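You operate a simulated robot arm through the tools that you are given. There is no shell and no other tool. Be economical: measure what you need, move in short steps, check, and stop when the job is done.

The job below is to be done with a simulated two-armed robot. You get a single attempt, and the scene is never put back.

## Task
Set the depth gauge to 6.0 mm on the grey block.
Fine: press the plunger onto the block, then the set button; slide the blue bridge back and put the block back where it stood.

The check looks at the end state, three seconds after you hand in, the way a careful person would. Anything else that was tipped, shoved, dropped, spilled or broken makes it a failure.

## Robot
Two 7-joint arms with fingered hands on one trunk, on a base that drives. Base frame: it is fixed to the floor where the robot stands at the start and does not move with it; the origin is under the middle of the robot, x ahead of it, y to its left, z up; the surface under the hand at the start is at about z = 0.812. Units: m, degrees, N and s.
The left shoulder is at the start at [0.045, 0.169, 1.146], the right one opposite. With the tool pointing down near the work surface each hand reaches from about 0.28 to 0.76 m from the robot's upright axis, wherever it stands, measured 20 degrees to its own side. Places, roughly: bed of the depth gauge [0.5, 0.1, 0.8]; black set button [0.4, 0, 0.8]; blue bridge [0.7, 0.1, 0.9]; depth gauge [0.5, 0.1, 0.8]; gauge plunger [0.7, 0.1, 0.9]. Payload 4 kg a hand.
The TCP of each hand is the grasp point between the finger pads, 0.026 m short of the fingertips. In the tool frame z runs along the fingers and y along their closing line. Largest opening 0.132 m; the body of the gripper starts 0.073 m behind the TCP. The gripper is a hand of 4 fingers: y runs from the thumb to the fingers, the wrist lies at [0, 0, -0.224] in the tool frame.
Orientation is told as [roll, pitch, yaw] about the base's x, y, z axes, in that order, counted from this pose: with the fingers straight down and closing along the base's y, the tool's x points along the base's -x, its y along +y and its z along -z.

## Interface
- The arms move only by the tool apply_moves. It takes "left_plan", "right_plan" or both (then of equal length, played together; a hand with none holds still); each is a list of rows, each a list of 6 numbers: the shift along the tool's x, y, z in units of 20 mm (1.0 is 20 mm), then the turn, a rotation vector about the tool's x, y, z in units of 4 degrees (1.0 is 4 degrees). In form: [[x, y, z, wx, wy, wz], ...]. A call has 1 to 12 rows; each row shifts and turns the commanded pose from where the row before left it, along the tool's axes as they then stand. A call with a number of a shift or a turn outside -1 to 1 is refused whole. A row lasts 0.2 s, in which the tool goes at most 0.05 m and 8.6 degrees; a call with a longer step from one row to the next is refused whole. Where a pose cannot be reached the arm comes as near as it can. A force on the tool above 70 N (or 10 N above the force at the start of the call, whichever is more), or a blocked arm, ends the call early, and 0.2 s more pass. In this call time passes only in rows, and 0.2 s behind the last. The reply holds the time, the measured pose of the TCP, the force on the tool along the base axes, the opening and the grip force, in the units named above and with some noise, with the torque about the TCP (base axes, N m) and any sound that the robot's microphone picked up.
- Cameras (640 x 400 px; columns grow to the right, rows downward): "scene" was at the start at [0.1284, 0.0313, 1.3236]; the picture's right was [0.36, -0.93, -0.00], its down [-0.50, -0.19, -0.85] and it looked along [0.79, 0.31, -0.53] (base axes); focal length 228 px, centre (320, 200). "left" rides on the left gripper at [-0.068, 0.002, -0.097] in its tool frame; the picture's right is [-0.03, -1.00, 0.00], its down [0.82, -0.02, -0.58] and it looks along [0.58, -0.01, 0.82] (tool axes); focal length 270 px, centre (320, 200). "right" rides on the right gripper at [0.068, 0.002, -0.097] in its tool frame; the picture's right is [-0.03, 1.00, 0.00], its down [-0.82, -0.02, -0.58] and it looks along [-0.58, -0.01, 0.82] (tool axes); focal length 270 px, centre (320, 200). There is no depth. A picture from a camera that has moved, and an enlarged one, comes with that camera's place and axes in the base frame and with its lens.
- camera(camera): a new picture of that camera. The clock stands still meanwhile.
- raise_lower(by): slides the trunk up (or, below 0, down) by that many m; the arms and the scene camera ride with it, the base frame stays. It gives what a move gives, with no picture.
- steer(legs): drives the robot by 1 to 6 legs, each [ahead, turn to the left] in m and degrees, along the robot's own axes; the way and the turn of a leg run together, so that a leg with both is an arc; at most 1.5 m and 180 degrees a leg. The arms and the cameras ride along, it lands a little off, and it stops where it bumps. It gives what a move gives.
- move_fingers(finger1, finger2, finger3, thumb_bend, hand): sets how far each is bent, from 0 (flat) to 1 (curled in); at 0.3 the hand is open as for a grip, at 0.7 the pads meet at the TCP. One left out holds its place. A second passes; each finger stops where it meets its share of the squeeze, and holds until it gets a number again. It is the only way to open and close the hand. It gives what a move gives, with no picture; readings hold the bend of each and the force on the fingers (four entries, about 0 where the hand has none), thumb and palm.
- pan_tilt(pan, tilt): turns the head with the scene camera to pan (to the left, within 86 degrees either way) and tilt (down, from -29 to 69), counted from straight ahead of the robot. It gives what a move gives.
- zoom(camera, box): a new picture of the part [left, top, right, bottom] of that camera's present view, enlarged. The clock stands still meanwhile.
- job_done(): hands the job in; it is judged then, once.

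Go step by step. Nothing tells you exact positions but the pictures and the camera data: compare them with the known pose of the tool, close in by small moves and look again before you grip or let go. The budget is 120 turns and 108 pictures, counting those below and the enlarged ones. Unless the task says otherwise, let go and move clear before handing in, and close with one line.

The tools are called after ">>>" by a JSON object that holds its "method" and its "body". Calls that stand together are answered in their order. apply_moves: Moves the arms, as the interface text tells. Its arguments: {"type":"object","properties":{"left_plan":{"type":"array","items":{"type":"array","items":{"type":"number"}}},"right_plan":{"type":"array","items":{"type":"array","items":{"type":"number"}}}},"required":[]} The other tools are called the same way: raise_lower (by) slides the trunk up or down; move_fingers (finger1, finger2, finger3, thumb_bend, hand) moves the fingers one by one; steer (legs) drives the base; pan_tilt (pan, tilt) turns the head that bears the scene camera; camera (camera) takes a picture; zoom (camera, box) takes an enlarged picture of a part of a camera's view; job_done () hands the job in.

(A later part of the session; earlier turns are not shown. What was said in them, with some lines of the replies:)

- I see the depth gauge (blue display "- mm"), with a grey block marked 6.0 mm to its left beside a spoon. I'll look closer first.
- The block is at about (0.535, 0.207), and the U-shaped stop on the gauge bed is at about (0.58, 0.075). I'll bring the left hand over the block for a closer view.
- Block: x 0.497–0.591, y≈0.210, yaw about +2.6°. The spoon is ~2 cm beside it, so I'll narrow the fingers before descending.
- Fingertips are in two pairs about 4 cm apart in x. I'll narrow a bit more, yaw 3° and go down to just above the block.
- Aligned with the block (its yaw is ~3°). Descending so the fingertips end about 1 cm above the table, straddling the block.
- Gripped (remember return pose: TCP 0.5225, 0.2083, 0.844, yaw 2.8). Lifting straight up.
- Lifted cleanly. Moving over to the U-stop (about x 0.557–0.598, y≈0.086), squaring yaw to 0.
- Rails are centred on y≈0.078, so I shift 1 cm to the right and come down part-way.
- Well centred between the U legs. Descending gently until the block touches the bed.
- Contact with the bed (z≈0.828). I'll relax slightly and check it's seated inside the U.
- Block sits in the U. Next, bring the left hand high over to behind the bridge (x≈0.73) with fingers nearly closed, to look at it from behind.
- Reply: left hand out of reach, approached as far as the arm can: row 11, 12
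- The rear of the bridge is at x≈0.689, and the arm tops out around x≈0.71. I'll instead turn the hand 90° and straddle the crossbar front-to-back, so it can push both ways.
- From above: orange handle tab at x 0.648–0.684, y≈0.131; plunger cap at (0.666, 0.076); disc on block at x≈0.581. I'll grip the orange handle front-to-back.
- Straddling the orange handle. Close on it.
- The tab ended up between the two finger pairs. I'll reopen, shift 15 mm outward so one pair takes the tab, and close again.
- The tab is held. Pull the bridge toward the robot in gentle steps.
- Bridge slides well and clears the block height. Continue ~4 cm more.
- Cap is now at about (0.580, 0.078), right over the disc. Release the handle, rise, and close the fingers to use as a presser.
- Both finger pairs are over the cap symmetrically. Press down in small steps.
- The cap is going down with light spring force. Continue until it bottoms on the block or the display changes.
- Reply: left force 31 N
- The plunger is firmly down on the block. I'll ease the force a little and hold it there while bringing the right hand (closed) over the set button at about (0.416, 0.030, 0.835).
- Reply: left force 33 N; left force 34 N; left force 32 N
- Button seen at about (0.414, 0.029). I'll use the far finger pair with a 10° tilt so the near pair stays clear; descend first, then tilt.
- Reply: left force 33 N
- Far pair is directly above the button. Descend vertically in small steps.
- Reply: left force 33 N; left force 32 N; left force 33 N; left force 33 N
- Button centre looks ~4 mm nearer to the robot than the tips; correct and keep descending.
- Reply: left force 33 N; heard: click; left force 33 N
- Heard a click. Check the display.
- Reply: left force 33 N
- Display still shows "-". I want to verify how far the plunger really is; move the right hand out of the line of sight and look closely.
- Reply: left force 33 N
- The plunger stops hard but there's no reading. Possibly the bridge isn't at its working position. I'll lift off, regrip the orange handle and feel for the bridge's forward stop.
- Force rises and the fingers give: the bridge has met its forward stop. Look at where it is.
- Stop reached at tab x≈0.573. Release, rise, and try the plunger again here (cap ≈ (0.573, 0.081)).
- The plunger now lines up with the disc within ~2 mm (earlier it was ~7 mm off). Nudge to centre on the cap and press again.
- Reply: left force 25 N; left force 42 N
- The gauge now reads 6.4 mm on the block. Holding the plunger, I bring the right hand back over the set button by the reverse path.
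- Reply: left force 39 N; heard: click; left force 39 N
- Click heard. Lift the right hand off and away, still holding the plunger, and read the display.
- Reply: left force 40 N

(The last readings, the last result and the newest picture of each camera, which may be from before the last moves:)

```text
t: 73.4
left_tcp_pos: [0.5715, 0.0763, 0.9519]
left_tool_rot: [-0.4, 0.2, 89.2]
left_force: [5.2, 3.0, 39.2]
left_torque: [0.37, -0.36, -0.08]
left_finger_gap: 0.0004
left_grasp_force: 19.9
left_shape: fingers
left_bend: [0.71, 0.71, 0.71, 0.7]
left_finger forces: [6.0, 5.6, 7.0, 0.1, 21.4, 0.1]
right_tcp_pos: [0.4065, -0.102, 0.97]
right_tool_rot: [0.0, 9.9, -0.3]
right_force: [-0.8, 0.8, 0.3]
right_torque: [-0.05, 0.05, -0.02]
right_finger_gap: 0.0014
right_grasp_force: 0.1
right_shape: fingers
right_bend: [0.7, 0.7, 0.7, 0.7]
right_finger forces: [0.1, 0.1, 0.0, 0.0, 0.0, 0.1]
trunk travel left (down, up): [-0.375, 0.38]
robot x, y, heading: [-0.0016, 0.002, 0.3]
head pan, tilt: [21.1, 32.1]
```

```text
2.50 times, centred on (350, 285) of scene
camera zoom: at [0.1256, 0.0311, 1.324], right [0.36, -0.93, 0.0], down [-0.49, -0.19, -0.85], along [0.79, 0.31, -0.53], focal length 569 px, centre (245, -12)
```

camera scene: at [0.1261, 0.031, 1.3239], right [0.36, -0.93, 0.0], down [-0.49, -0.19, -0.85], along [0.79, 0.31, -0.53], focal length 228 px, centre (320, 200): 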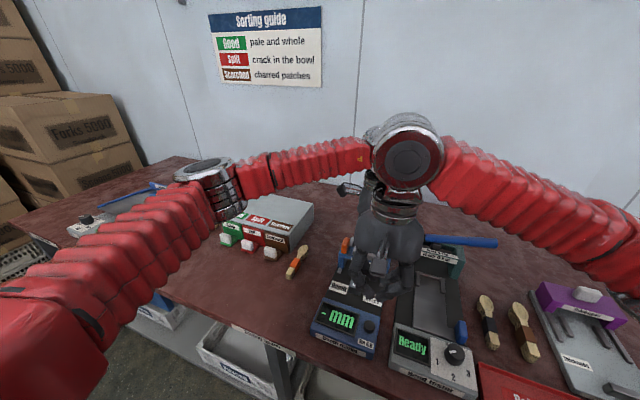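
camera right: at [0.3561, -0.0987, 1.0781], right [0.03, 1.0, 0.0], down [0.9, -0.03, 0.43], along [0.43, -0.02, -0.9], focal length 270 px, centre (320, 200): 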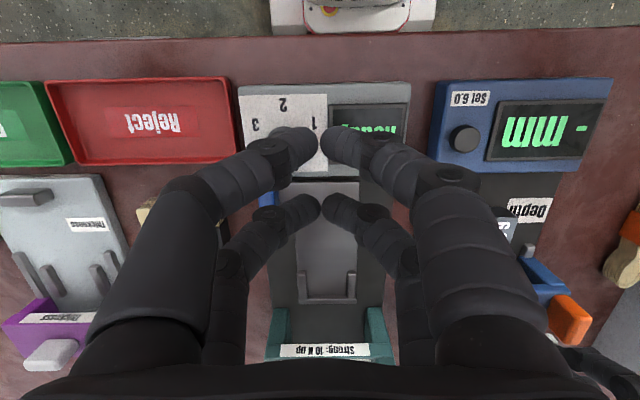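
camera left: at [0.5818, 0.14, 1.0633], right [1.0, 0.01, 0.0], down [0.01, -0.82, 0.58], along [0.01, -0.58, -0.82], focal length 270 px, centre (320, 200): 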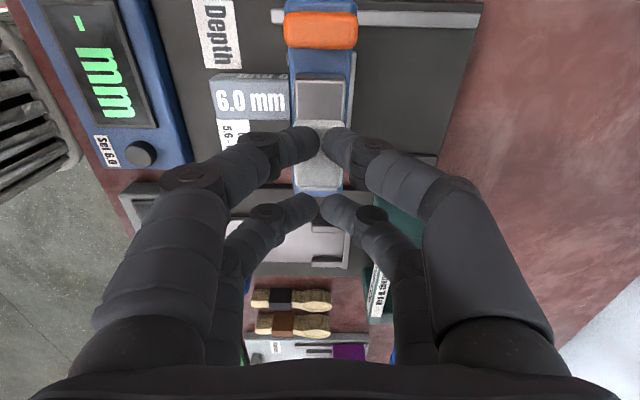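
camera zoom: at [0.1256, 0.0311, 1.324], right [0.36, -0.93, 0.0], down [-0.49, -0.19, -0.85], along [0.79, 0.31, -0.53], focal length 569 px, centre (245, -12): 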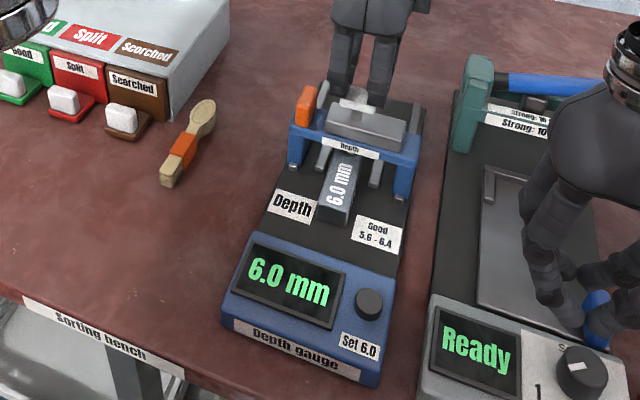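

Display reads 6.0 mm. Now lift off, regrip the orange handle, and slide the bridge back.

>>> {"method": "apply_moves", "body": {"left_plan": [[0, 0, -0.5, 0, 0, 0], [0, 0, -1, 0, 0, 0], [0, 0, -1, 0, 0, 0], [-1, -0.05, 0, 0, 0, 0], [-1, -0.05, 0, 0, 0, 0], [-1, 0, 0, 0, 0, 0], [-0.65, 0, 0, 0, 0, 0]]}}

>>> {"method": "move_fingers", "body": {"hand": "left", "finger1": 0.5, "finger2": 0.5, "finger3": 0.5, "thumb_bend": 0.5}}

>>> {"method": "apply_moves", "body": {"left_plan": [[0, 0, 1, 0, 0, 0], [0, 0, 1, 0, 0, 0], [0, 0, 1, 0, 0, 0], [0, 0, 0.8, 0, 0, 0], [0, 0, 0.8, 0, 0, 0]]}}

>>> {"method": "move_fingers", "body": {"hand": "left", "finger1": 0.65, "finger2": 0.65, "finger3": 0.65, "thumb_bend": 0.65}}

>>> {"method": "zoom", "body": {"camera": "left", "box": [160, 60, 440, 280]}}

```text
t: 75.0
left_tcp_pos: [0.5746, 0.1507, 0.9956]
left_tool_rot: [0.0, 0.1, 89.1]
left_force: [0.2, 0.9, 0.1]
left_torque: [-0.01, 0.02, -0.01]
left_finger_gap: 0.0006
left_grasp_force: 0.1
left_shape: fingers
left_bend: [0.7, 0.7, 0.7, 0.7]
left_finger forces: [0.1, 0.0, 0.1, 0.0, 0.1, 0.1]
right_tcp_pos: [0.4082, -0.1007, 0.9682]
right_tool_rot: [0.1, 9.9, -0.3]
right_force: [0.0, -0.3, 0.5]
right_torque: [0.0, 0.0, 0.02]
right_finger_gap: 0.0015
right_grasp_force: 0.1
right_shape: fingers
right_bend: [0.7, 0.7, 0.7, 0.7]
right_finger forces: [0.0, 0.0, 0.0, 0.1, 0.1, 0.0]
trunk travel left (down, up): [-0.375, 0.38]
robot x, y, heading: [0.0012, -0.0023, -0.1]
head pan, tilt: [21.1, 32.1]
```

```text
t: 76.0
left_tcp_pos: [0.574, 0.1502, 0.9963]
left_tool_rot: [0.2, 0.0, 89.1]
left_force: [1.5, 1.1, 0.4]
left_torque: [-0.01, 0.01, -0.01]
left_finger_gap: 0.0654
left_grasp_force: 0.0
left_shape: fingers
left_bend: [0.5, 0.5, 0.5, 0.5]
left_finger forces: [0.0, 0.0, 0.1, 0.0, 0.1, 0.1]
right_tcp_pos: [0.4096, -0.1003, 0.9687]
right_tool_rot: [0.0, 10.1, -0.3]
right_force: [0.9, -0.1, 0.3]
right_torque: [0.04, -0.01, 0.03]
right_finger_gap: 0.0013
right_grasp_force: 0.1
right_shape: fingers
right_bend: [0.7, 0.7, 0.7, 0.7]
right_finger forces: [0.1, 0.1, 0.0, 0.1, 0.1, 0.0]
trunk travel left (down, up): [-0.375, 0.38]
robot x, y, heading: [-0.0012, -0.0004, -0.0]
head pan, tilt: [21.1, 32.1]
```

```text
t: 77.2
left_tcp_pos: [0.577, 0.1486, 0.9035]
left_tool_rot: [0.0, -0.1, 89.1]
left_force: [0.9, 0.1, -1.0]
left_torque: [0.02, 0.01, 0.0]
left_finger_gap: 0.0651
left_grasp_force: 0.1
left_shape: fingers
left_bend: [0.5, 0.5, 0.5, 0.5]
left_finger forces: [0.0, 0.0, 0.1, 0.0, 0.0, 0.0]
right_tcp_pos: [0.4088, -0.1008, 0.9693]
right_tool_rot: [0.0, 9.9, -0.2]
right_force: [-0.3, 0.5, 0.8]
right_torque: [0.01, 0.03, -0.02]
right_finger_gap: 0.0014
right_grasp_force: 0.0
right_shape: fingers
right_bend: [0.7, 0.7, 0.7, 0.7]
right_finger forces: [0.1, 0.1, 0.1, 0.1, 0.0, 0.1]
trunk travel left (down, up): [-0.375, 0.38]
robot x, y, heading: [0.0023, -0.0041, -0.2]
head pan, tilt: [21.1, 32.1]
```

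```text
t: 78.2
left_tcp_pos: [0.576, 0.1489, 0.9039]
left_tool_rot: [0.0, 0.0, 89.1]
left_force: [-3.0, -0.4, -1.2]
left_torque: [0.06, 0.04, -0.05]
left_finger_gap: 0.0168
left_grasp_force: 4.3
left_shape: fingers
left_bend: [0.65, 0.58, 0.61, 0.65]
left_finger forces: [0.0, 5.3, 2.8, 0.0, 0.1, 0.0]
right_tcp_pos: [0.4086, -0.1002, 0.9688]
right_tool_rot: [0.1, 10.0, -0.3]
right_force: [-0.1, 0.1, -0.3]
right_torque: [0.01, 0.01, -0.01]
right_finger_gap: 0.0013
right_grasp_force: 0.1
right_shape: fingers
right_bend: [0.7, 0.7, 0.7, 0.7]
right_finger forces: [0.0, 0.2, 0.0, 0.0, 0.0, 0.0]
trunk travel left (down, up): [-0.375, 0.38]
robot x, y, heading: [-0.0029, 0.0011, -0.0]
head pan, tilt: [21.1, 32.1]
```

```text
1.82 times, centred on (300, 170) of left
camera zoom: at [0.5763, 0.2175, 1.0], right [1.0, 0.01, 0.0], down [0.01, -0.82, 0.58], along [0.0, -0.58, -0.82], focal length 491 px, centre (356, 254)
```

zoom: 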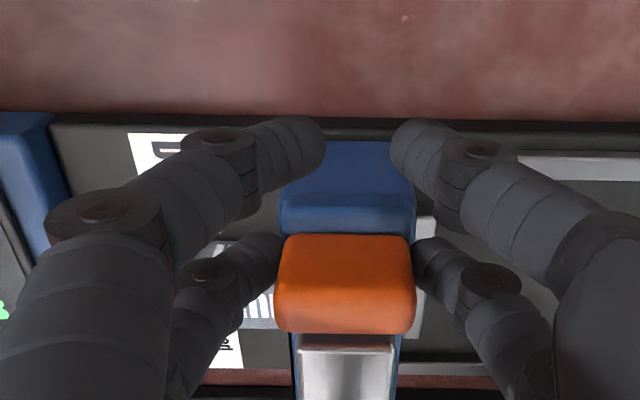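

>>> {"method": "apply_moves", "body": {"left_plan": [[0, -0.3, 0, 0, 0, 0], [0, -0.5, 0, 0, 0, 0], [0, -0.5, 0, 0, 0, 0], [0, -0.5, 0, 0, 0, 0], [0, -0.5, 0, 0, 0, 0], [0, -0.5, 0, 0, 0, 0], [0, -0.5, 0, 0, 0, 0], [0, -0.5, 0, 0, 0, 0], [0, -0.4, 0, 0, 0, 0], [0, -0.3, 0, 0, 0, 0]]}}

>>> {"method": "zoom", "body": {"camera": "left", "box": [160, 60, 440, 280]}}

```text
t: 80.4
left_tcp_pos: [0.6648, 0.1487, 0.9032]
left_tool_rot: [0.0, 0.0, 89.0]
left_force: [-1.2, 0.5, -2.5]
left_torque: [0.08, 0.0, 0.0]
left_finger_gap: 0.0171
left_grasp_force: 4.0
left_shape: fingers
left_bend: [0.65, 0.59, 0.6, 0.65]
left_finger forces: [0.0, 4.9, 3.6, 0.0, 0.1, 0.1]
right_tcp_pos: [0.4095, -0.1019, 0.9688]
right_tool_rot: [0.0, 10.0, -0.3]
right_force: [0.3, -0.2, -0.2]
right_torque: [-0.01, -0.05, -0.01]
right_finger_gap: 0.0014
right_grasp_force: 0.1
right_shape: fingers
right_bend: [0.7, 0.7, 0.7, 0.7]
right_finger forces: [0.1, 0.1, 0.1, 0.1, 0.0, 0.0]
trunk travel left (down, up): [-0.375, 0.38]
robot x, y, heading: [0.0009, -0.0064, 0.1]
head pan, tilt: [21.1, 32.1]
```

```text
1.82 times, centred on (300, 170) of left
camera zoom: at [0.6665, 0.2165, 1.0004], right [1.0, 0.01, 0.0], down [0.01, -0.82, 0.58], along [0.0, -0.58, -0.82], focal length 491 px, centre (356, 254)
```

zoom: 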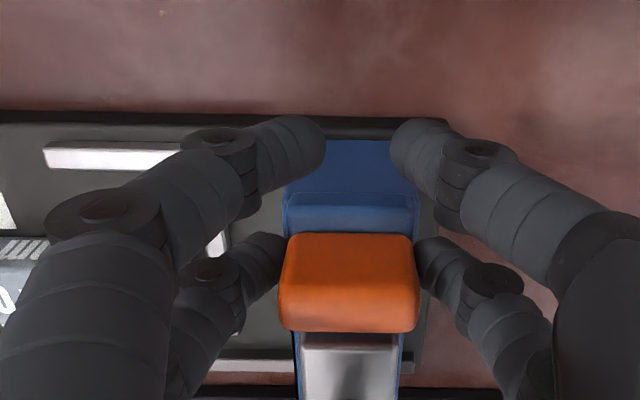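

Bridge is back at its original place (tab x≈0.665, same as before). Release, rise, move back, and rotate the hand to yaw ≈ -1° to fetch the block.

>>> {"method": "move_fingers", "body": {"hand": "left", "finger1": 0.5, "finger2": 0.5, "finger3": 0.5, "thumb_bend": 0.5}}

>>> {"method": "apply_moves", "body": {"left_plan": [[0, 0, -0.6, 0, 0, 0], [0, 0, -1, 0, 0, 0], [0, 0, -1, 0, 0, 0], [0, 0, -1, 0, 0, 0], [0, 0, -1, 0, 0, 0], [0, 1, -1, 0, 0, 0], [0, 1, -0.4, 0, 0, 0], [0, 1, 0, 0, 0, 0], [0, 1, 0, 0, 0, 0], [0, 1, 0, 0, 0, 0], [0, 1, 0, 0, 0, 0], [0, 0.8, 0, 0, 0, 0]]}}

>>> {"method": "apply_moves", "body": {"left_plan": [[0, 0, 0, 0, 0, 1], [0, 0, 0, 0, 0, 1], [0, 0, 0, 0, 0, 1], [0, 0, 0, 0, 0, 1], [0, 0, 0, 0, 0, 1], [0, 0, 0, 0, 0, 1], [0, 0, 0, 0, 0, 1], [0, 0, 0, 0, 0, 1], [0, 0, 0, 0, 0, 1], [0, 0, 0, 0, 0, 1], [0, 0, 0, 0, 0, 1], [0, 0, 0, 0, 0, 1]]}}

>>> {"method": "apply_moves", "body": {"left_plan": [[0, 0, 0, 0, 0, 1], [0, 0, 0, 0, 0, 1], [0, 0, 0, 0, 0, 1], [0, 0, 0, 0, 0, 1], [0, 0, 0, 0, 0, 1], [0, 0, 0, 0, 0, 1], [0, 0, 0, 0, 0, 1], [0, 0, 0, 0, 0, 1], [0, 0, 0, 0, 0, 1], [0, 0, 0, 0, 0, 1], [0, 0, 0, 0, 0, 0.5]]}}

```text
t: 81.4
left_tcp_pos: [0.6666, 0.1489, 0.9043]
left_tool_rot: [0.0, 0.0, 89.2]
left_force: [-0.6, -0.3, -0.7]
left_torque: [0.02, 0.02, 0.01]
left_finger_gap: 0.0654
left_grasp_force: 0.0
left_shape: fingers
left_bend: [0.5, 0.5, 0.5, 0.5]
left_finger forces: [0.1, 0.0, 0.0, 0.0, 0.0, 0.0]
right_tcp_pos: [0.4092, -0.1016, 0.9691]
right_tool_rot: [0.0, 10.1, -0.2]
right_force: [0.5, -0.5, -1.1]
right_torque: [0.0, 0.02, 0.04]
right_finger_gap: 0.0013
right_grasp_force: 0.1
right_shape: fingers
right_bend: [0.7, 0.7, 0.7, 0.7]
right_finger forces: [0.1, 0.2, 0.0, 0.0, 0.0, 0.1]
trunk travel left (down, up): [-0.375, 0.38]
robot x, y, heading: [-0.0009, -0.002, 0.0]
head pan, tilt: [21.1, 32.1]
```

```text
t: 84.0
left_tcp_pos: [0.5297, 0.1528, 1.0261]
left_tool_rot: [0.0, 0.0, 89.1]
left_force: [0.1, 0.8, 0.0]
left_torque: [0.01, -0.01, 0.02]
left_finger_gap: 0.0653
left_grasp_force: 0.1
left_shape: fingers
left_bend: [0.5, 0.5, 0.5, 0.5]
left_finger forces: [0.1, 0.0, 0.1, 0.0, 0.0, 0.0]
right_tcp_pos: [0.4085, -0.1012, 0.9678]
right_tool_rot: [-0.1, 10.0, -0.2]
right_force: [-0.4, 0.0, -0.1]
right_torque: [0.02, 0.01, -0.03]
right_finger_gap: 0.0015
right_grasp_force: 0.0
right_shape: fingers
right_bend: [0.7, 0.7, 0.7, 0.7]
right_finger forces: [0.0, 0.1, 0.1, 0.0, 0.1, 0.0]
trunk travel left (down, up): [-0.375, 0.38]
robot x, y, heading: [-0.002, 0.0021, 0.1]
head pan, tilt: [21.1, 32.1]
```

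```text
t: 86.6
left_tcp_pos: [0.53, 0.1504, 1.0224]
left_tool_rot: [-0.1, 0.0, 41.1]
left_force: [0.1, 0.4, -0.7]
left_torque: [0.01, 0.01, -0.02]
left_finger_gap: 0.0655
left_grasp_force: 0.1
left_shape: fingers
left_bend: [0.5, 0.5, 0.5, 0.5]
left_finger forces: [0.0, 0.0, 0.0, 0.0, 0.1, 0.0]
right_tcp_pos: [0.4091, -0.1008, 0.9687]
right_tool_rot: [0.0, 10.1, -0.3]
right_force: [0.3, 0.3, -0.3]
right_torque: [0.0, 0.0, 0.02]
right_finger_gap: 0.0014
right_grasp_force: 0.0
right_shape: fingers
right_bend: [0.7, 0.7, 0.7, 0.7]
right_finger forces: [0.0, 0.0, 0.0, 0.0, 0.0, 0.0]
trunk travel left (down, up): [-0.375, 0.38]
robot x, y, heading: [0.0003, -0.0002, -0.2]
head pan, tilt: [21.1, 32.1]
```

```text
t: 89.0
left_tcp_pos: [0.5284, 0.1501, 1.0242]
left_tool_rot: [0.0, 0.1, -1.0]
left_force: [0.6, 0.4, -0.1]
left_torque: [0.05, -0.02, 0.02]
left_finger_gap: 0.0655
left_grasp_force: 0.0
left_shape: fingers
left_bend: [0.5, 0.5, 0.5, 0.5]
left_finger forces: [0.0, 0.0, 0.0, 0.1, 0.0, 0.1]
right_tcp_pos: [0.4085, -0.1007, 0.9695]
right_tool_rot: [-0.1, 10.0, -0.3]
right_force: [0.1, 0.0, -0.5]
right_torque: [0.01, 0.04, 0.0]
right_finger_gap: 0.0015
right_grasp_force: 0.1
right_shape: fingers
right_bend: [0.7, 0.7, 0.7, 0.7]
right_finger forces: [0.0, 0.0, 0.1, 0.0, 0.0, 0.0]
trunk travel left (down, up): [-0.375, 0.38]
robot x, y, heading: [0.0002, 0.0023, -0.0]
head pan, tilt: [21.1, 32.1]
```

>>> {"method": "move_fingers", "body": {"hand": "left", "finger1": 0.58, "finger2": 0.58, "finger3": 0.58, "thumb_bend": 0.58}}

>>> {"method": "apply_moves", "body": {"left_plan": [[0.05, -0.9, 0.3, 0, 0, 0], [0.05, -0.9, 0.6, 0, 0, 0], [0.05, -0.9, 0.9, 0, 0, 0], [0.05, -0.88, 0.9, 0, 0, 0], [0, 0, 0.9, 0, 0, 0], [0, 0, 0.9, 0, 0, 0], [0, 0, 0.5, 0, 0, 0]]}}

>>> {"method": "camera", "body": {"camera": "left"}}

```text
t: 90.0
left_tcp_pos: [0.5293, 0.1496, 1.0239]
left_tool_rot: [0.0, 0.0, -0.9]
left_force: [-0.8, -0.5, 0.5]
left_torque: [0.01, 0.0, 0.02]
left_finger_gap: 0.0428
left_grasp_force: 0.1
left_shape: fingers
left_bend: [0.57, 0.57, 0.57, 0.57]
left_finger forces: [0.1, 0.0, 0.0, 0.1, 0.0, 0.1]
right_tcp_pos: [0.4083, -0.1, 0.969]
right_tool_rot: [0.0, 10.1, -0.3]
right_force: [-0.2, 0.2, 0.4]
right_torque: [0.0, 0.01, 0.02]
right_finger_gap: 0.0014
right_grasp_force: 0.0
right_shape: fingers
right_bend: [0.7, 0.7, 0.7, 0.7]
right_finger forces: [0.0, 0.0, 0.0, 0.0, 0.1, 0.0]
trunk travel left (down, up): [-0.375, 0.38]
robot x, y, heading: [0.0037, -0.0019, 0.2]
head pan, tilt: [21.1, 32.1]
```

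```text
t: 91.6
left_tcp_pos: [0.5245, 0.0793, 0.924]
left_tool_rot: [0.0, -0.1, -1.0]
left_force: [-0.6, 0.7, 0.2]
left_torque: [-0.01, 0.01, 0.02]
left_finger_gap: 0.0429
left_grasp_force: 0.1
left_shape: fingers
left_bend: [0.57, 0.57, 0.57, 0.57]
left_finger forces: [0.0, 0.0, 0.1, 0.0, 0.0, 0.1]
right_tcp_pos: [0.4081, -0.0997, 0.9683]
right_tool_rot: [0.0, 9.9, -0.2]
right_force: [-0.9, 0.1, 0.4]
right_torque: [0.01, 0.0, 0.0]
right_finger_gap: 0.0015
right_grasp_force: 0.0
right_shape: fingers
right_bend: [0.7, 0.7, 0.7, 0.7]
right_finger forces: [0.0, 0.0, 0.0, 0.0, 0.1, 0.0]
trunk travel left (down, up): [-0.375, 0.38]
robot x, y, heading: [0.0017, 0.0021, -0.1]
head pan, tilt: [21.1, 32.1]
```

```text
27 pictures are left
camera left: at [0.5947, 0.0786, 1.0205], right [0.01, -1.0, 0.0], down [-0.82, -0.01, 0.58], along [-0.58, -0.01, -0.82], focal length 270 px, centre (320, 200)
```

left: 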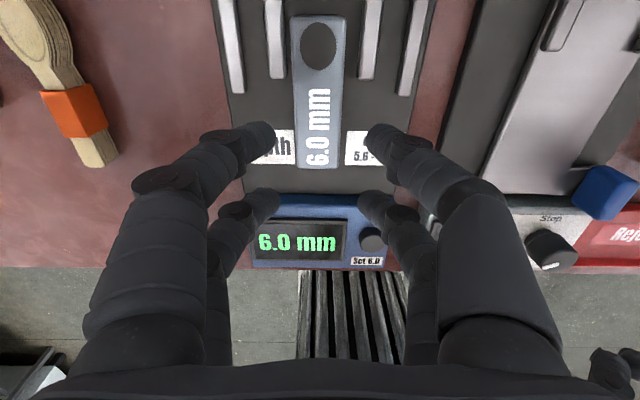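

Block is where I left it and the display holds 6.0 mm. Descend and grip.

>>> {"method": "apply_moves", "body": {"left_plan": [[0, 0, 0.8, 0, 0, 0], [0, 0, 0.8, 0, 0, 0], [0, 0, 0.8, 0, 0, 0], [0, 0, 0.5, 0, 0, 0], [0, 0, 0.3, 0, 0, 0]]}}

>>> {"method": "move_fingers", "body": {"hand": "left", "finger1": 0.7, "finger2": 0.7, "finger3": 0.7, "thumb_bend": 0.7}}

>>> {"method": "camera", "body": {"camera": "left"}}

```text
t: 92.8
left_tcp_pos: [0.5241, 0.0797, 0.8608]
left_tool_rot: [0.0, 0.1, -0.8]
left_force: [0.3, 0.6, -0.1]
left_torque: [0.04, -0.02, -0.01]
left_finger_gap: 0.0427
left_grasp_force: 0.0
left_shape: fingers
left_bend: [0.57, 0.57, 0.57, 0.57]
left_finger forces: [0.0, 0.1, 0.1, 0.0, 0.1, 0.0]
right_tcp_pos: [0.4092, -0.1004, 0.9685]
right_tool_rot: [-0.1, 10.0, -0.3]
right_force: [-0.4, -0.4, 0.7]
right_torque: [-0.01, 0.02, 0.0]
right_finger_gap: 0.0013
right_grasp_force: 0.1
right_shape: fingers
right_bend: [0.7, 0.7, 0.7, 0.7]
right_finger forces: [0.1, 0.0, 0.0, 0.0, 0.1, 0.0]
trunk travel left (down, up): [-0.375, 0.38]
robot x, y, heading: [0.0017, -0.0039, 0.0]
head pan, tilt: [21.1, 32.1]
```

```text
t: 93.8
left_tcp_pos: [0.5244, 0.0789, 0.8593]
left_tool_rot: [0.0, 0.1, -0.9]
left_force: [0.1, 0.4, -0.3]
left_torque: [0.03, 0.0, 0.0]
left_finger_gap: 0.0282
left_grasp_force: 14.2
left_shape: fingers
left_bend: [0.61, 0.61, 0.62, 0.65]
left_finger forces: [7.6, 6.9, 5.9, 0.0, 8.6, 0.0]
right_tcp_pos: [0.4089, -0.1002, 0.9682]
right_tool_rot: [0.0, 10.0, -0.3]
right_force: [-0.1, -0.1, 0.5]
right_torque: [0.02, -0.01, 0.02]
right_finger_gap: 0.0015
right_grasp_force: 0.1
right_shape: fingers
right_bend: [0.7, 0.7, 0.7, 0.7]
right_finger forces: [0.0, 0.1, 0.1, 0.0, 0.0, 0.0]
trunk travel left (down, up): [-0.375, 0.38]
robot x, y, heading: [-0.0022, 0.0015, -0.1]
head pan, tilt: [21.1, 32.1]
```

```text
26 pictures are left
camera left: at [0.5943, 0.0791, 0.9563], right [0.01, -1.0, 0.0], down [-0.82, -0.01, 0.58], along [-0.58, -0.01, -0.82], focal length 270 px, centre (320, 200)
```

left: 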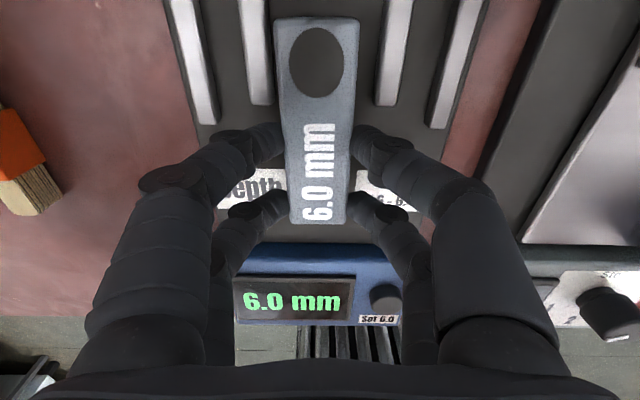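

Same grip as before. Lift and carry back to the original spot with yaw 2.8°.

>>> {"method": "apply_moves", "body": {"left_plan": [[0, 0, -0.4, 0, 0, 0], [0, 0, -0.8, 0, 0, 0], [0, 0, -1, 0, 0, 0], [0, 0, -1, 0, 0, 0], [0, 0, -0.8, 0, 0, -0.5], [0, 0.9, 0, 0, 0, -0.42], [0, 0.95, 0, 0, 0, 0], [0, 0.95, 0, 0, 0, 0], [0, 0.95, 0, 0, 0, 0], [0, 0.95, 0, 0, 0, 0], [0, 0.95, 0, 0, 0, 0], [0, 0.8, 0, 0, 0, 0]]}}

>>> {"method": "camera", "body": {"camera": "left"}}

```text
t: 96.4
left_tcp_pos: [0.5186, 0.207, 0.9406]
left_tool_rot: [0.0, 0.0, 2.8]
left_force: [0.5, -0.4, -1.8]
left_torque: [0.02, 0.06, 0.05]
left_finger_gap: 0.028
left_grasp_force: 14.4
left_shape: fingers
left_bend: [0.6, 0.61, 0.62, 0.65]
left_finger forces: [7.4, 7.1, 6.0, 0.0, 8.3, 0.0]
right_tcp_pos: [0.4091, -0.1006, 0.9694]
right_tool_rot: [0.0, 10.0, -0.3]
right_force: [0.7, 0.6, 0.7]
right_torque: [-0.01, -0.01, 0.0]
right_finger_gap: 0.0016
right_grasp_force: 0.1
right_shape: fingers
right_bend: [0.7, 0.7, 0.7, 0.7]
right_finger forces: [0.1, 0.0, 0.0, 0.0, 0.0, 0.0]
trunk travel left (down, up): [-0.375, 0.38]
robot x, y, heading: [0.0011, -0.0072, -0.0]
head pan, tilt: [21.1, 32.1]
```

```text
25 pictures are left
camera left: at [0.5889, 0.2122, 1.0367], right [0.07, -1.0, 0.0], down [-0.81, -0.06, 0.58], along [-0.58, -0.04, -0.82], focal length 270 px, centre (320, 200)
```

left: 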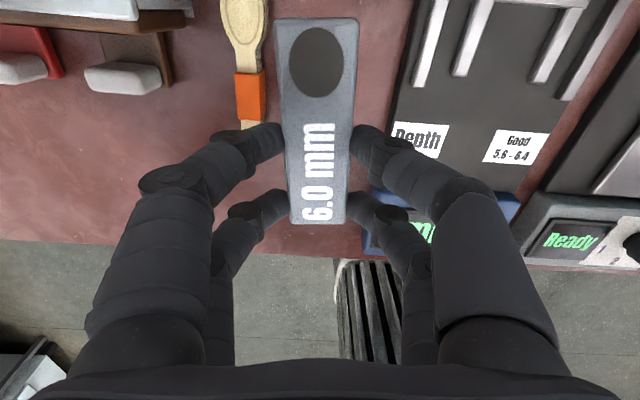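

Correct +4 mm in x and descend to just above the table.

>>> {"method": "apply_moves", "body": {"left_plan": [[-0.21, -0.02, 0.5, 0, 0, 0], [0, 0, 0.9, 0, 0, 0], [0, 0, 0.9, 0, 0, 0], [0, 0, 0.9, 0, 0, 0], [0, 0, 0.8, 0, 0, 0], [0, 0, 0.4, 0, 0, 0]]}}

>>> {"method": "camera", "body": {"camera": "left"}}

```text
t: 97.8
left_tcp_pos: [0.5226, 0.2064, 0.8507]
left_tool_rot: [0.0, 0.1, 2.8]
left_force: [0.6, 0.1, -2.1]
left_torque: [0.01, 0.05, -0.05]
left_finger_gap: 0.0281
left_grasp_force: 14.8
left_shape: fingers
left_bend: [0.6, 0.61, 0.62, 0.65]
left_finger forces: [7.4, 7.0, 6.0, 0.1, 8.4, 0.0]
right_tcp_pos: [0.4091, -0.0993, 0.968]
right_tool_rot: [0.0, 10.0, -0.3]
right_force: [0.7, 0.3, -0.3]
right_torque: [-0.01, -0.01, 0.01]
right_finger_gap: 0.0014
right_grasp_force: 0.0
right_shape: fingers
right_bend: [0.7, 0.7, 0.7, 0.7]
right_finger forces: [0.1, 0.1, 0.0, 0.0, 0.1, 0.0]
trunk travel left (down, up): [-0.375, 0.38]
robot x, y, heading: [0.0028, -0.0019, -0.0]
head pan, tilt: [21.1, 32.1]
```

```text
24 pictures are left
camera left: at [0.5926, 0.212, 0.9475], right [0.07, -1.0, 0.0], down [-0.81, -0.06, 0.58], along [-0.58, -0.04, -0.82], focal length 270 px, centre (320, 200)
```

left: 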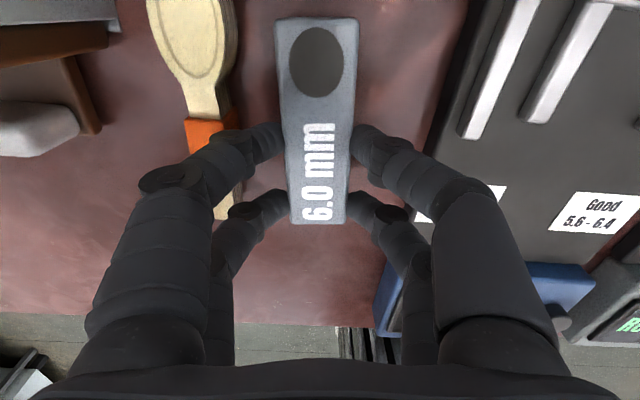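

Good match with the original grip picture. Lower the last ~6 mm in small steps until it touches.

>>> {"method": "apply_moves", "body": {"left_plan": [[0, 0, 0.12, 0, 0, 0], [0, 0, 0.1, 0, 0, 0], [0, 0, 0.08, 0, 0, 0]]}}

```text
t: 98.6
left_tcp_pos: [0.5229, 0.2074, 0.8441]
left_tool_rot: [0.0, 0.0, 2.7]
left_force: [-0.3, 0.5, -2.0]
left_torque: [0.0, 0.02, 0.0]
left_finger_gap: 0.0278
left_grasp_force: 13.9
left_shape: fingers
left_bend: [0.6, 0.61, 0.62, 0.65]
left_finger forces: [7.5, 6.9, 6.0, 0.0, 8.5, 0.1]
right_tcp_pos: [0.4086, -0.1, 0.9689]
right_tool_rot: [0.0, 10.1, -0.3]
right_force: [-0.2, -0.2, -0.8]
right_torque: [-0.05, -0.01, 0.04]
right_finger_gap: 0.0015
right_grasp_force: 0.0
right_shape: fingers
right_bend: [0.7, 0.7, 0.7, 0.7]
right_finger forces: [0.1, 0.1, 0.1, 0.1, 0.0, 0.1]
trunk travel left (down, up): [-0.375, 0.38]
robot x, y, heading: [0.0014, 0.0016, 0.2]
head pan, tilt: [21.1, 32.1]
```

>>> {"method": "apply_moves", "body": {"left_plan": [[0, 0, 0.06, 0, 0, 0]]}}

```text
t: 99.0
left_tcp_pos: [0.5236, 0.207, 0.8438]
left_tool_rot: [0.0, 0.0, 2.8]
left_force: [-0.3, 0.2, -1.7]
left_torque: [0.05, 0.02, 0.02]
left_finger_gap: 0.0279
left_grasp_force: 14.5
left_shape: fingers
left_bend: [0.6, 0.61, 0.62, 0.65]
left_finger forces: [7.4, 7.0, 6.1, 0.0, 8.4, 0.0]
right_tcp_pos: [0.4087, -0.1004, 0.9688]
right_tool_rot: [0.0, 10.0, -0.3]
right_force: [0.3, 0.4, -1.5]
right_torque: [-0.01, 0.0, 0.0]
right_finger_gap: 0.0013
right_grasp_force: 0.0
right_shape: fingers
right_bend: [0.7, 0.7, 0.7, 0.7]
right_finger forces: [0.1, 0.0, 0.1, 0.0, 0.0, 0.0]
trunk travel left (down, up): [-0.375, 0.38]
robot x, y, heading: [-0.003, -0.0011, -0.2]
head pan, tilt: [21.1, 32.1]
```

>>> {"method": "apply_moves", "body": {"left_plan": [[0, 0, 0.05, 0, 0, 0], [0, 0, 0.03, 0, 0, 0]]}}

```text
t: 99.6
left_tcp_pos: [0.5236, 0.2071, 0.8435]
left_tool_rot: [-0.1, 0.0, 2.8]
left_force: [-0.5, -0.8, 0.2]
left_torque: [0.01, 0.03, -0.04]
left_finger_gap: 0.0282
left_grasp_force: 14.6
left_shape: fingers
left_bend: [0.61, 0.61, 0.62, 0.65]
left_finger forces: [7.6, 6.9, 6.1, 0.1, 8.7, 0.1]
right_tcp_pos: [0.4093, -0.1006, 0.9684]
right_tool_rot: [0.1, 10.0, -0.2]
right_force: [0.6, 0.5, -0.3]
right_torque: [0.0, 0.0, -0.01]
right_finger_gap: 0.0013
right_grasp_force: 0.0
right_shape: fingers
right_bend: [0.7, 0.7, 0.7, 0.7]
right_finger forces: [0.1, 0.0, 0.0, 0.0, 0.0, 0.0]
trunk travel left (down, up): [-0.375, 0.38]
robot x, y, heading: [-0.0021, -0.0015, 0.1]
head pan, tilt: [21.1, 32.1]
```

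The block rests on the table (its weight is off the hand). Open to the same narrow gap as before and rise straight up.

>>> {"method": "move_fingers", "body": {"hand": "left", "finger1": 0.575, "finger2": 0.575, "finger3": 0.575, "thumb_bend": 0.57}}

>>> {"method": "apply_moves", "body": {"left_plan": [[0, 0, -0.4, 0, 0, 0], [0, 0, -0.8, 0, 0, 0], [0, 0, -1, 0, 0, 0], [0, 0, -1, 0, 0, 0], [0, 0, -1, 0, 0, 0], [0, 0, -1, 0, 0, 0], [0, 0, -1, 0, 0, 0], [0, 0, -1, 0, 0, 0], [0, 0, -1, 0, 0, 0], [-0.7, -0.15, -1, 0, 0, 0.7], [0, 0, -1, 0, 0, 0], [0, 0, -1, 0, 0, 0]], "right_plan": [[0, 0, -0.5, 0, 0, 0], [0, 0, -1, 0, 0, 0], [0, 0, -1, 0, 0, 0], [0, 0, -1, 0, 0, 0], [0, 0, -1, 0, 0, 0], [0, 0, -1, 0, 0, 0], [0, 0, -1, 0, 0, 0], [0, 0, -1, 0, 0, 0], [0, 0, -1, 0, 0, 0], [0, 0, 0, 0, 0, 0], [0, 0, 0, 0, 0, 0], [0, 0, 0, 0, 0, 0]]}}

>>> {"method": "camera", "body": {"camera": "left"}}

>>> {"method": "camera", "body": {"camera": "scene"}}

>>> {"method": "zoom", "body": {"camera": "scene", "box": [270, 200, 430, 370]}}

```text
t: 100.6
left_tcp_pos: [0.5232, 0.207, 0.8434]
left_tool_rot: [0.0, 0.0, 2.7]
left_force: [-0.4, -0.6, 0.2]
left_torque: [0.02, -0.02, 0.01]
left_finger_gap: 0.0432
left_grasp_force: 0.1
left_shape: fingers
left_bend: [0.57, 0.57, 0.57, 0.56]
left_finger forces: [0.1, 0.0, 0.0, 0.0, 0.0, 0.0]
right_tcp_pos: [0.4083, -0.1007, 0.9673]
right_tool_rot: [0.0, 10.0, -0.3]
right_force: [-1.3, 0.7, -0.7]
right_torque: [0.0, -0.01, -0.01]
right_finger_gap: 0.0015
right_grasp_force: 0.0
right_shape: fingers
right_bend: [0.7, 0.7, 0.7, 0.7]
right_finger forces: [0.0, 0.0, 0.0, 0.0, 0.0, 0.0]
trunk travel left (down, up): [-0.375, 0.38]
robot x, y, heading: [-0.0008, -0.0007, -0.2]
head pan, tilt: [21.1, 32.1]
```

```text
t: 103.2
left_tcp_pos: [0.5365, 0.2054, 1.0663]
left_tool_rot: [0.0, 0.1, 0.0]
left_force: [0.7, 0.4, 0.4]
left_torque: [0.0, 0.0, -0.02]
left_finger_gap: 0.0435
left_grasp_force: 0.0
left_shape: fingers
left_bend: [0.57, 0.57, 0.57, 0.56]
left_finger forces: [0.0, 0.1, 0.0, 0.1, 0.0, 0.1]
right_tcp_pos: [0.4391, -0.0987, 1.1366]
right_tool_rot: [0.1, 10.0, -0.3]
right_force: [0.2, -0.9, -0.2]
right_torque: [-0.04, 0.01, 0.0]
right_finger_gap: 0.0015
right_grasp_force: 0.1
right_shape: fingers
right_bend: [0.7, 0.7, 0.7, 0.7]
right_finger forces: [0.0, 0.0, 0.0, 0.0, 0.0, 0.1]
trunk travel left (down, up): [-0.375, 0.38]
robot x, y, heading: [-0.0004, -0.005, -0.2]
head pan, tilt: [21.1, 32.1]
```

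```text
23 pictures are left
camera left: at [0.6075, 0.2062, 1.1633], right [0.02, -1.0, 0.0], down [-0.82, -0.02, 0.58], along [-0.58, -0.01, -0.82], focal length 270 px, centre (320, 200)
```

left: 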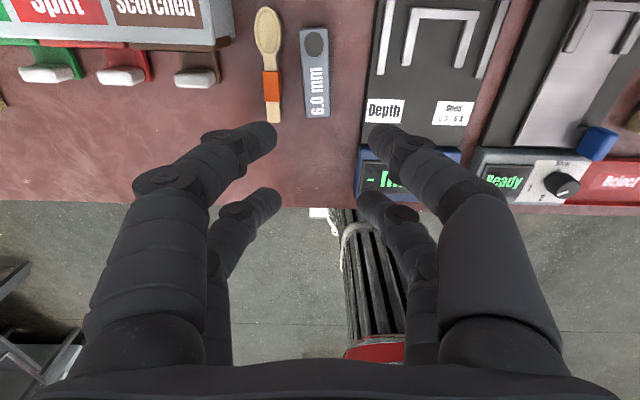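

```text
22 pictures are left
camera scene: at [0.1284, 0.0311, 1.3236], right [0.36, -0.93, 0.0], down [-0.5, -0.19, -0.85], along [0.79, 0.31, -0.53], focal length 228 px, centre (320, 200)
```

scene: 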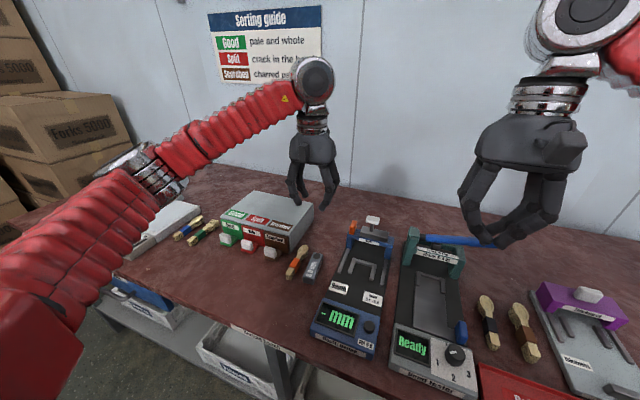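

```text
2.35 times, centred on (350, 285) of scene
camera zoom: at [0.1284, 0.0311, 1.3236], right [0.36, -0.93, 0.0], down [-0.5, -0.19, -0.85], along [0.79, 0.31, -0.53], focal length 535 px, centre (249, 0)
```

zoom: 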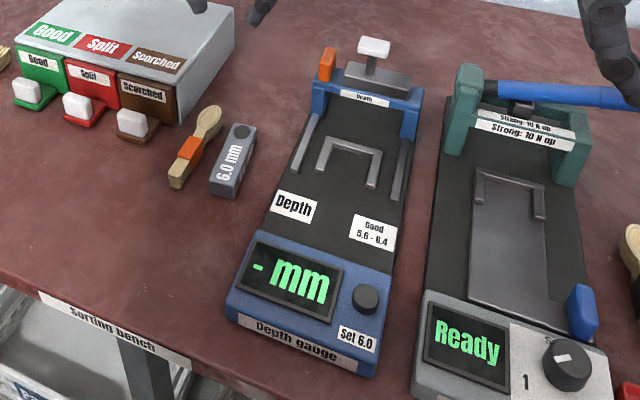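

The block is back on its spot beside the spoon, to within about 1–2 mm, and the bridge is back where it started. Both hands are clear and nothing else looks moved. The display held 6.0 mm after the set press and has since gone back to its idle "- mm".

>>> {"method": "job_done", "body": {}}

```text
The job is handed in.
```

I set the depth gauge to 6.0 mm on the grey block, slid the blue bridge back, and put the block back where it stood, within about 1–2 mm. With the plunger on the block it read 6.4 mm before the set press and 6.0 mm after. The display has since gone back to "- mm", and I did not measure again to confirm the setting held.
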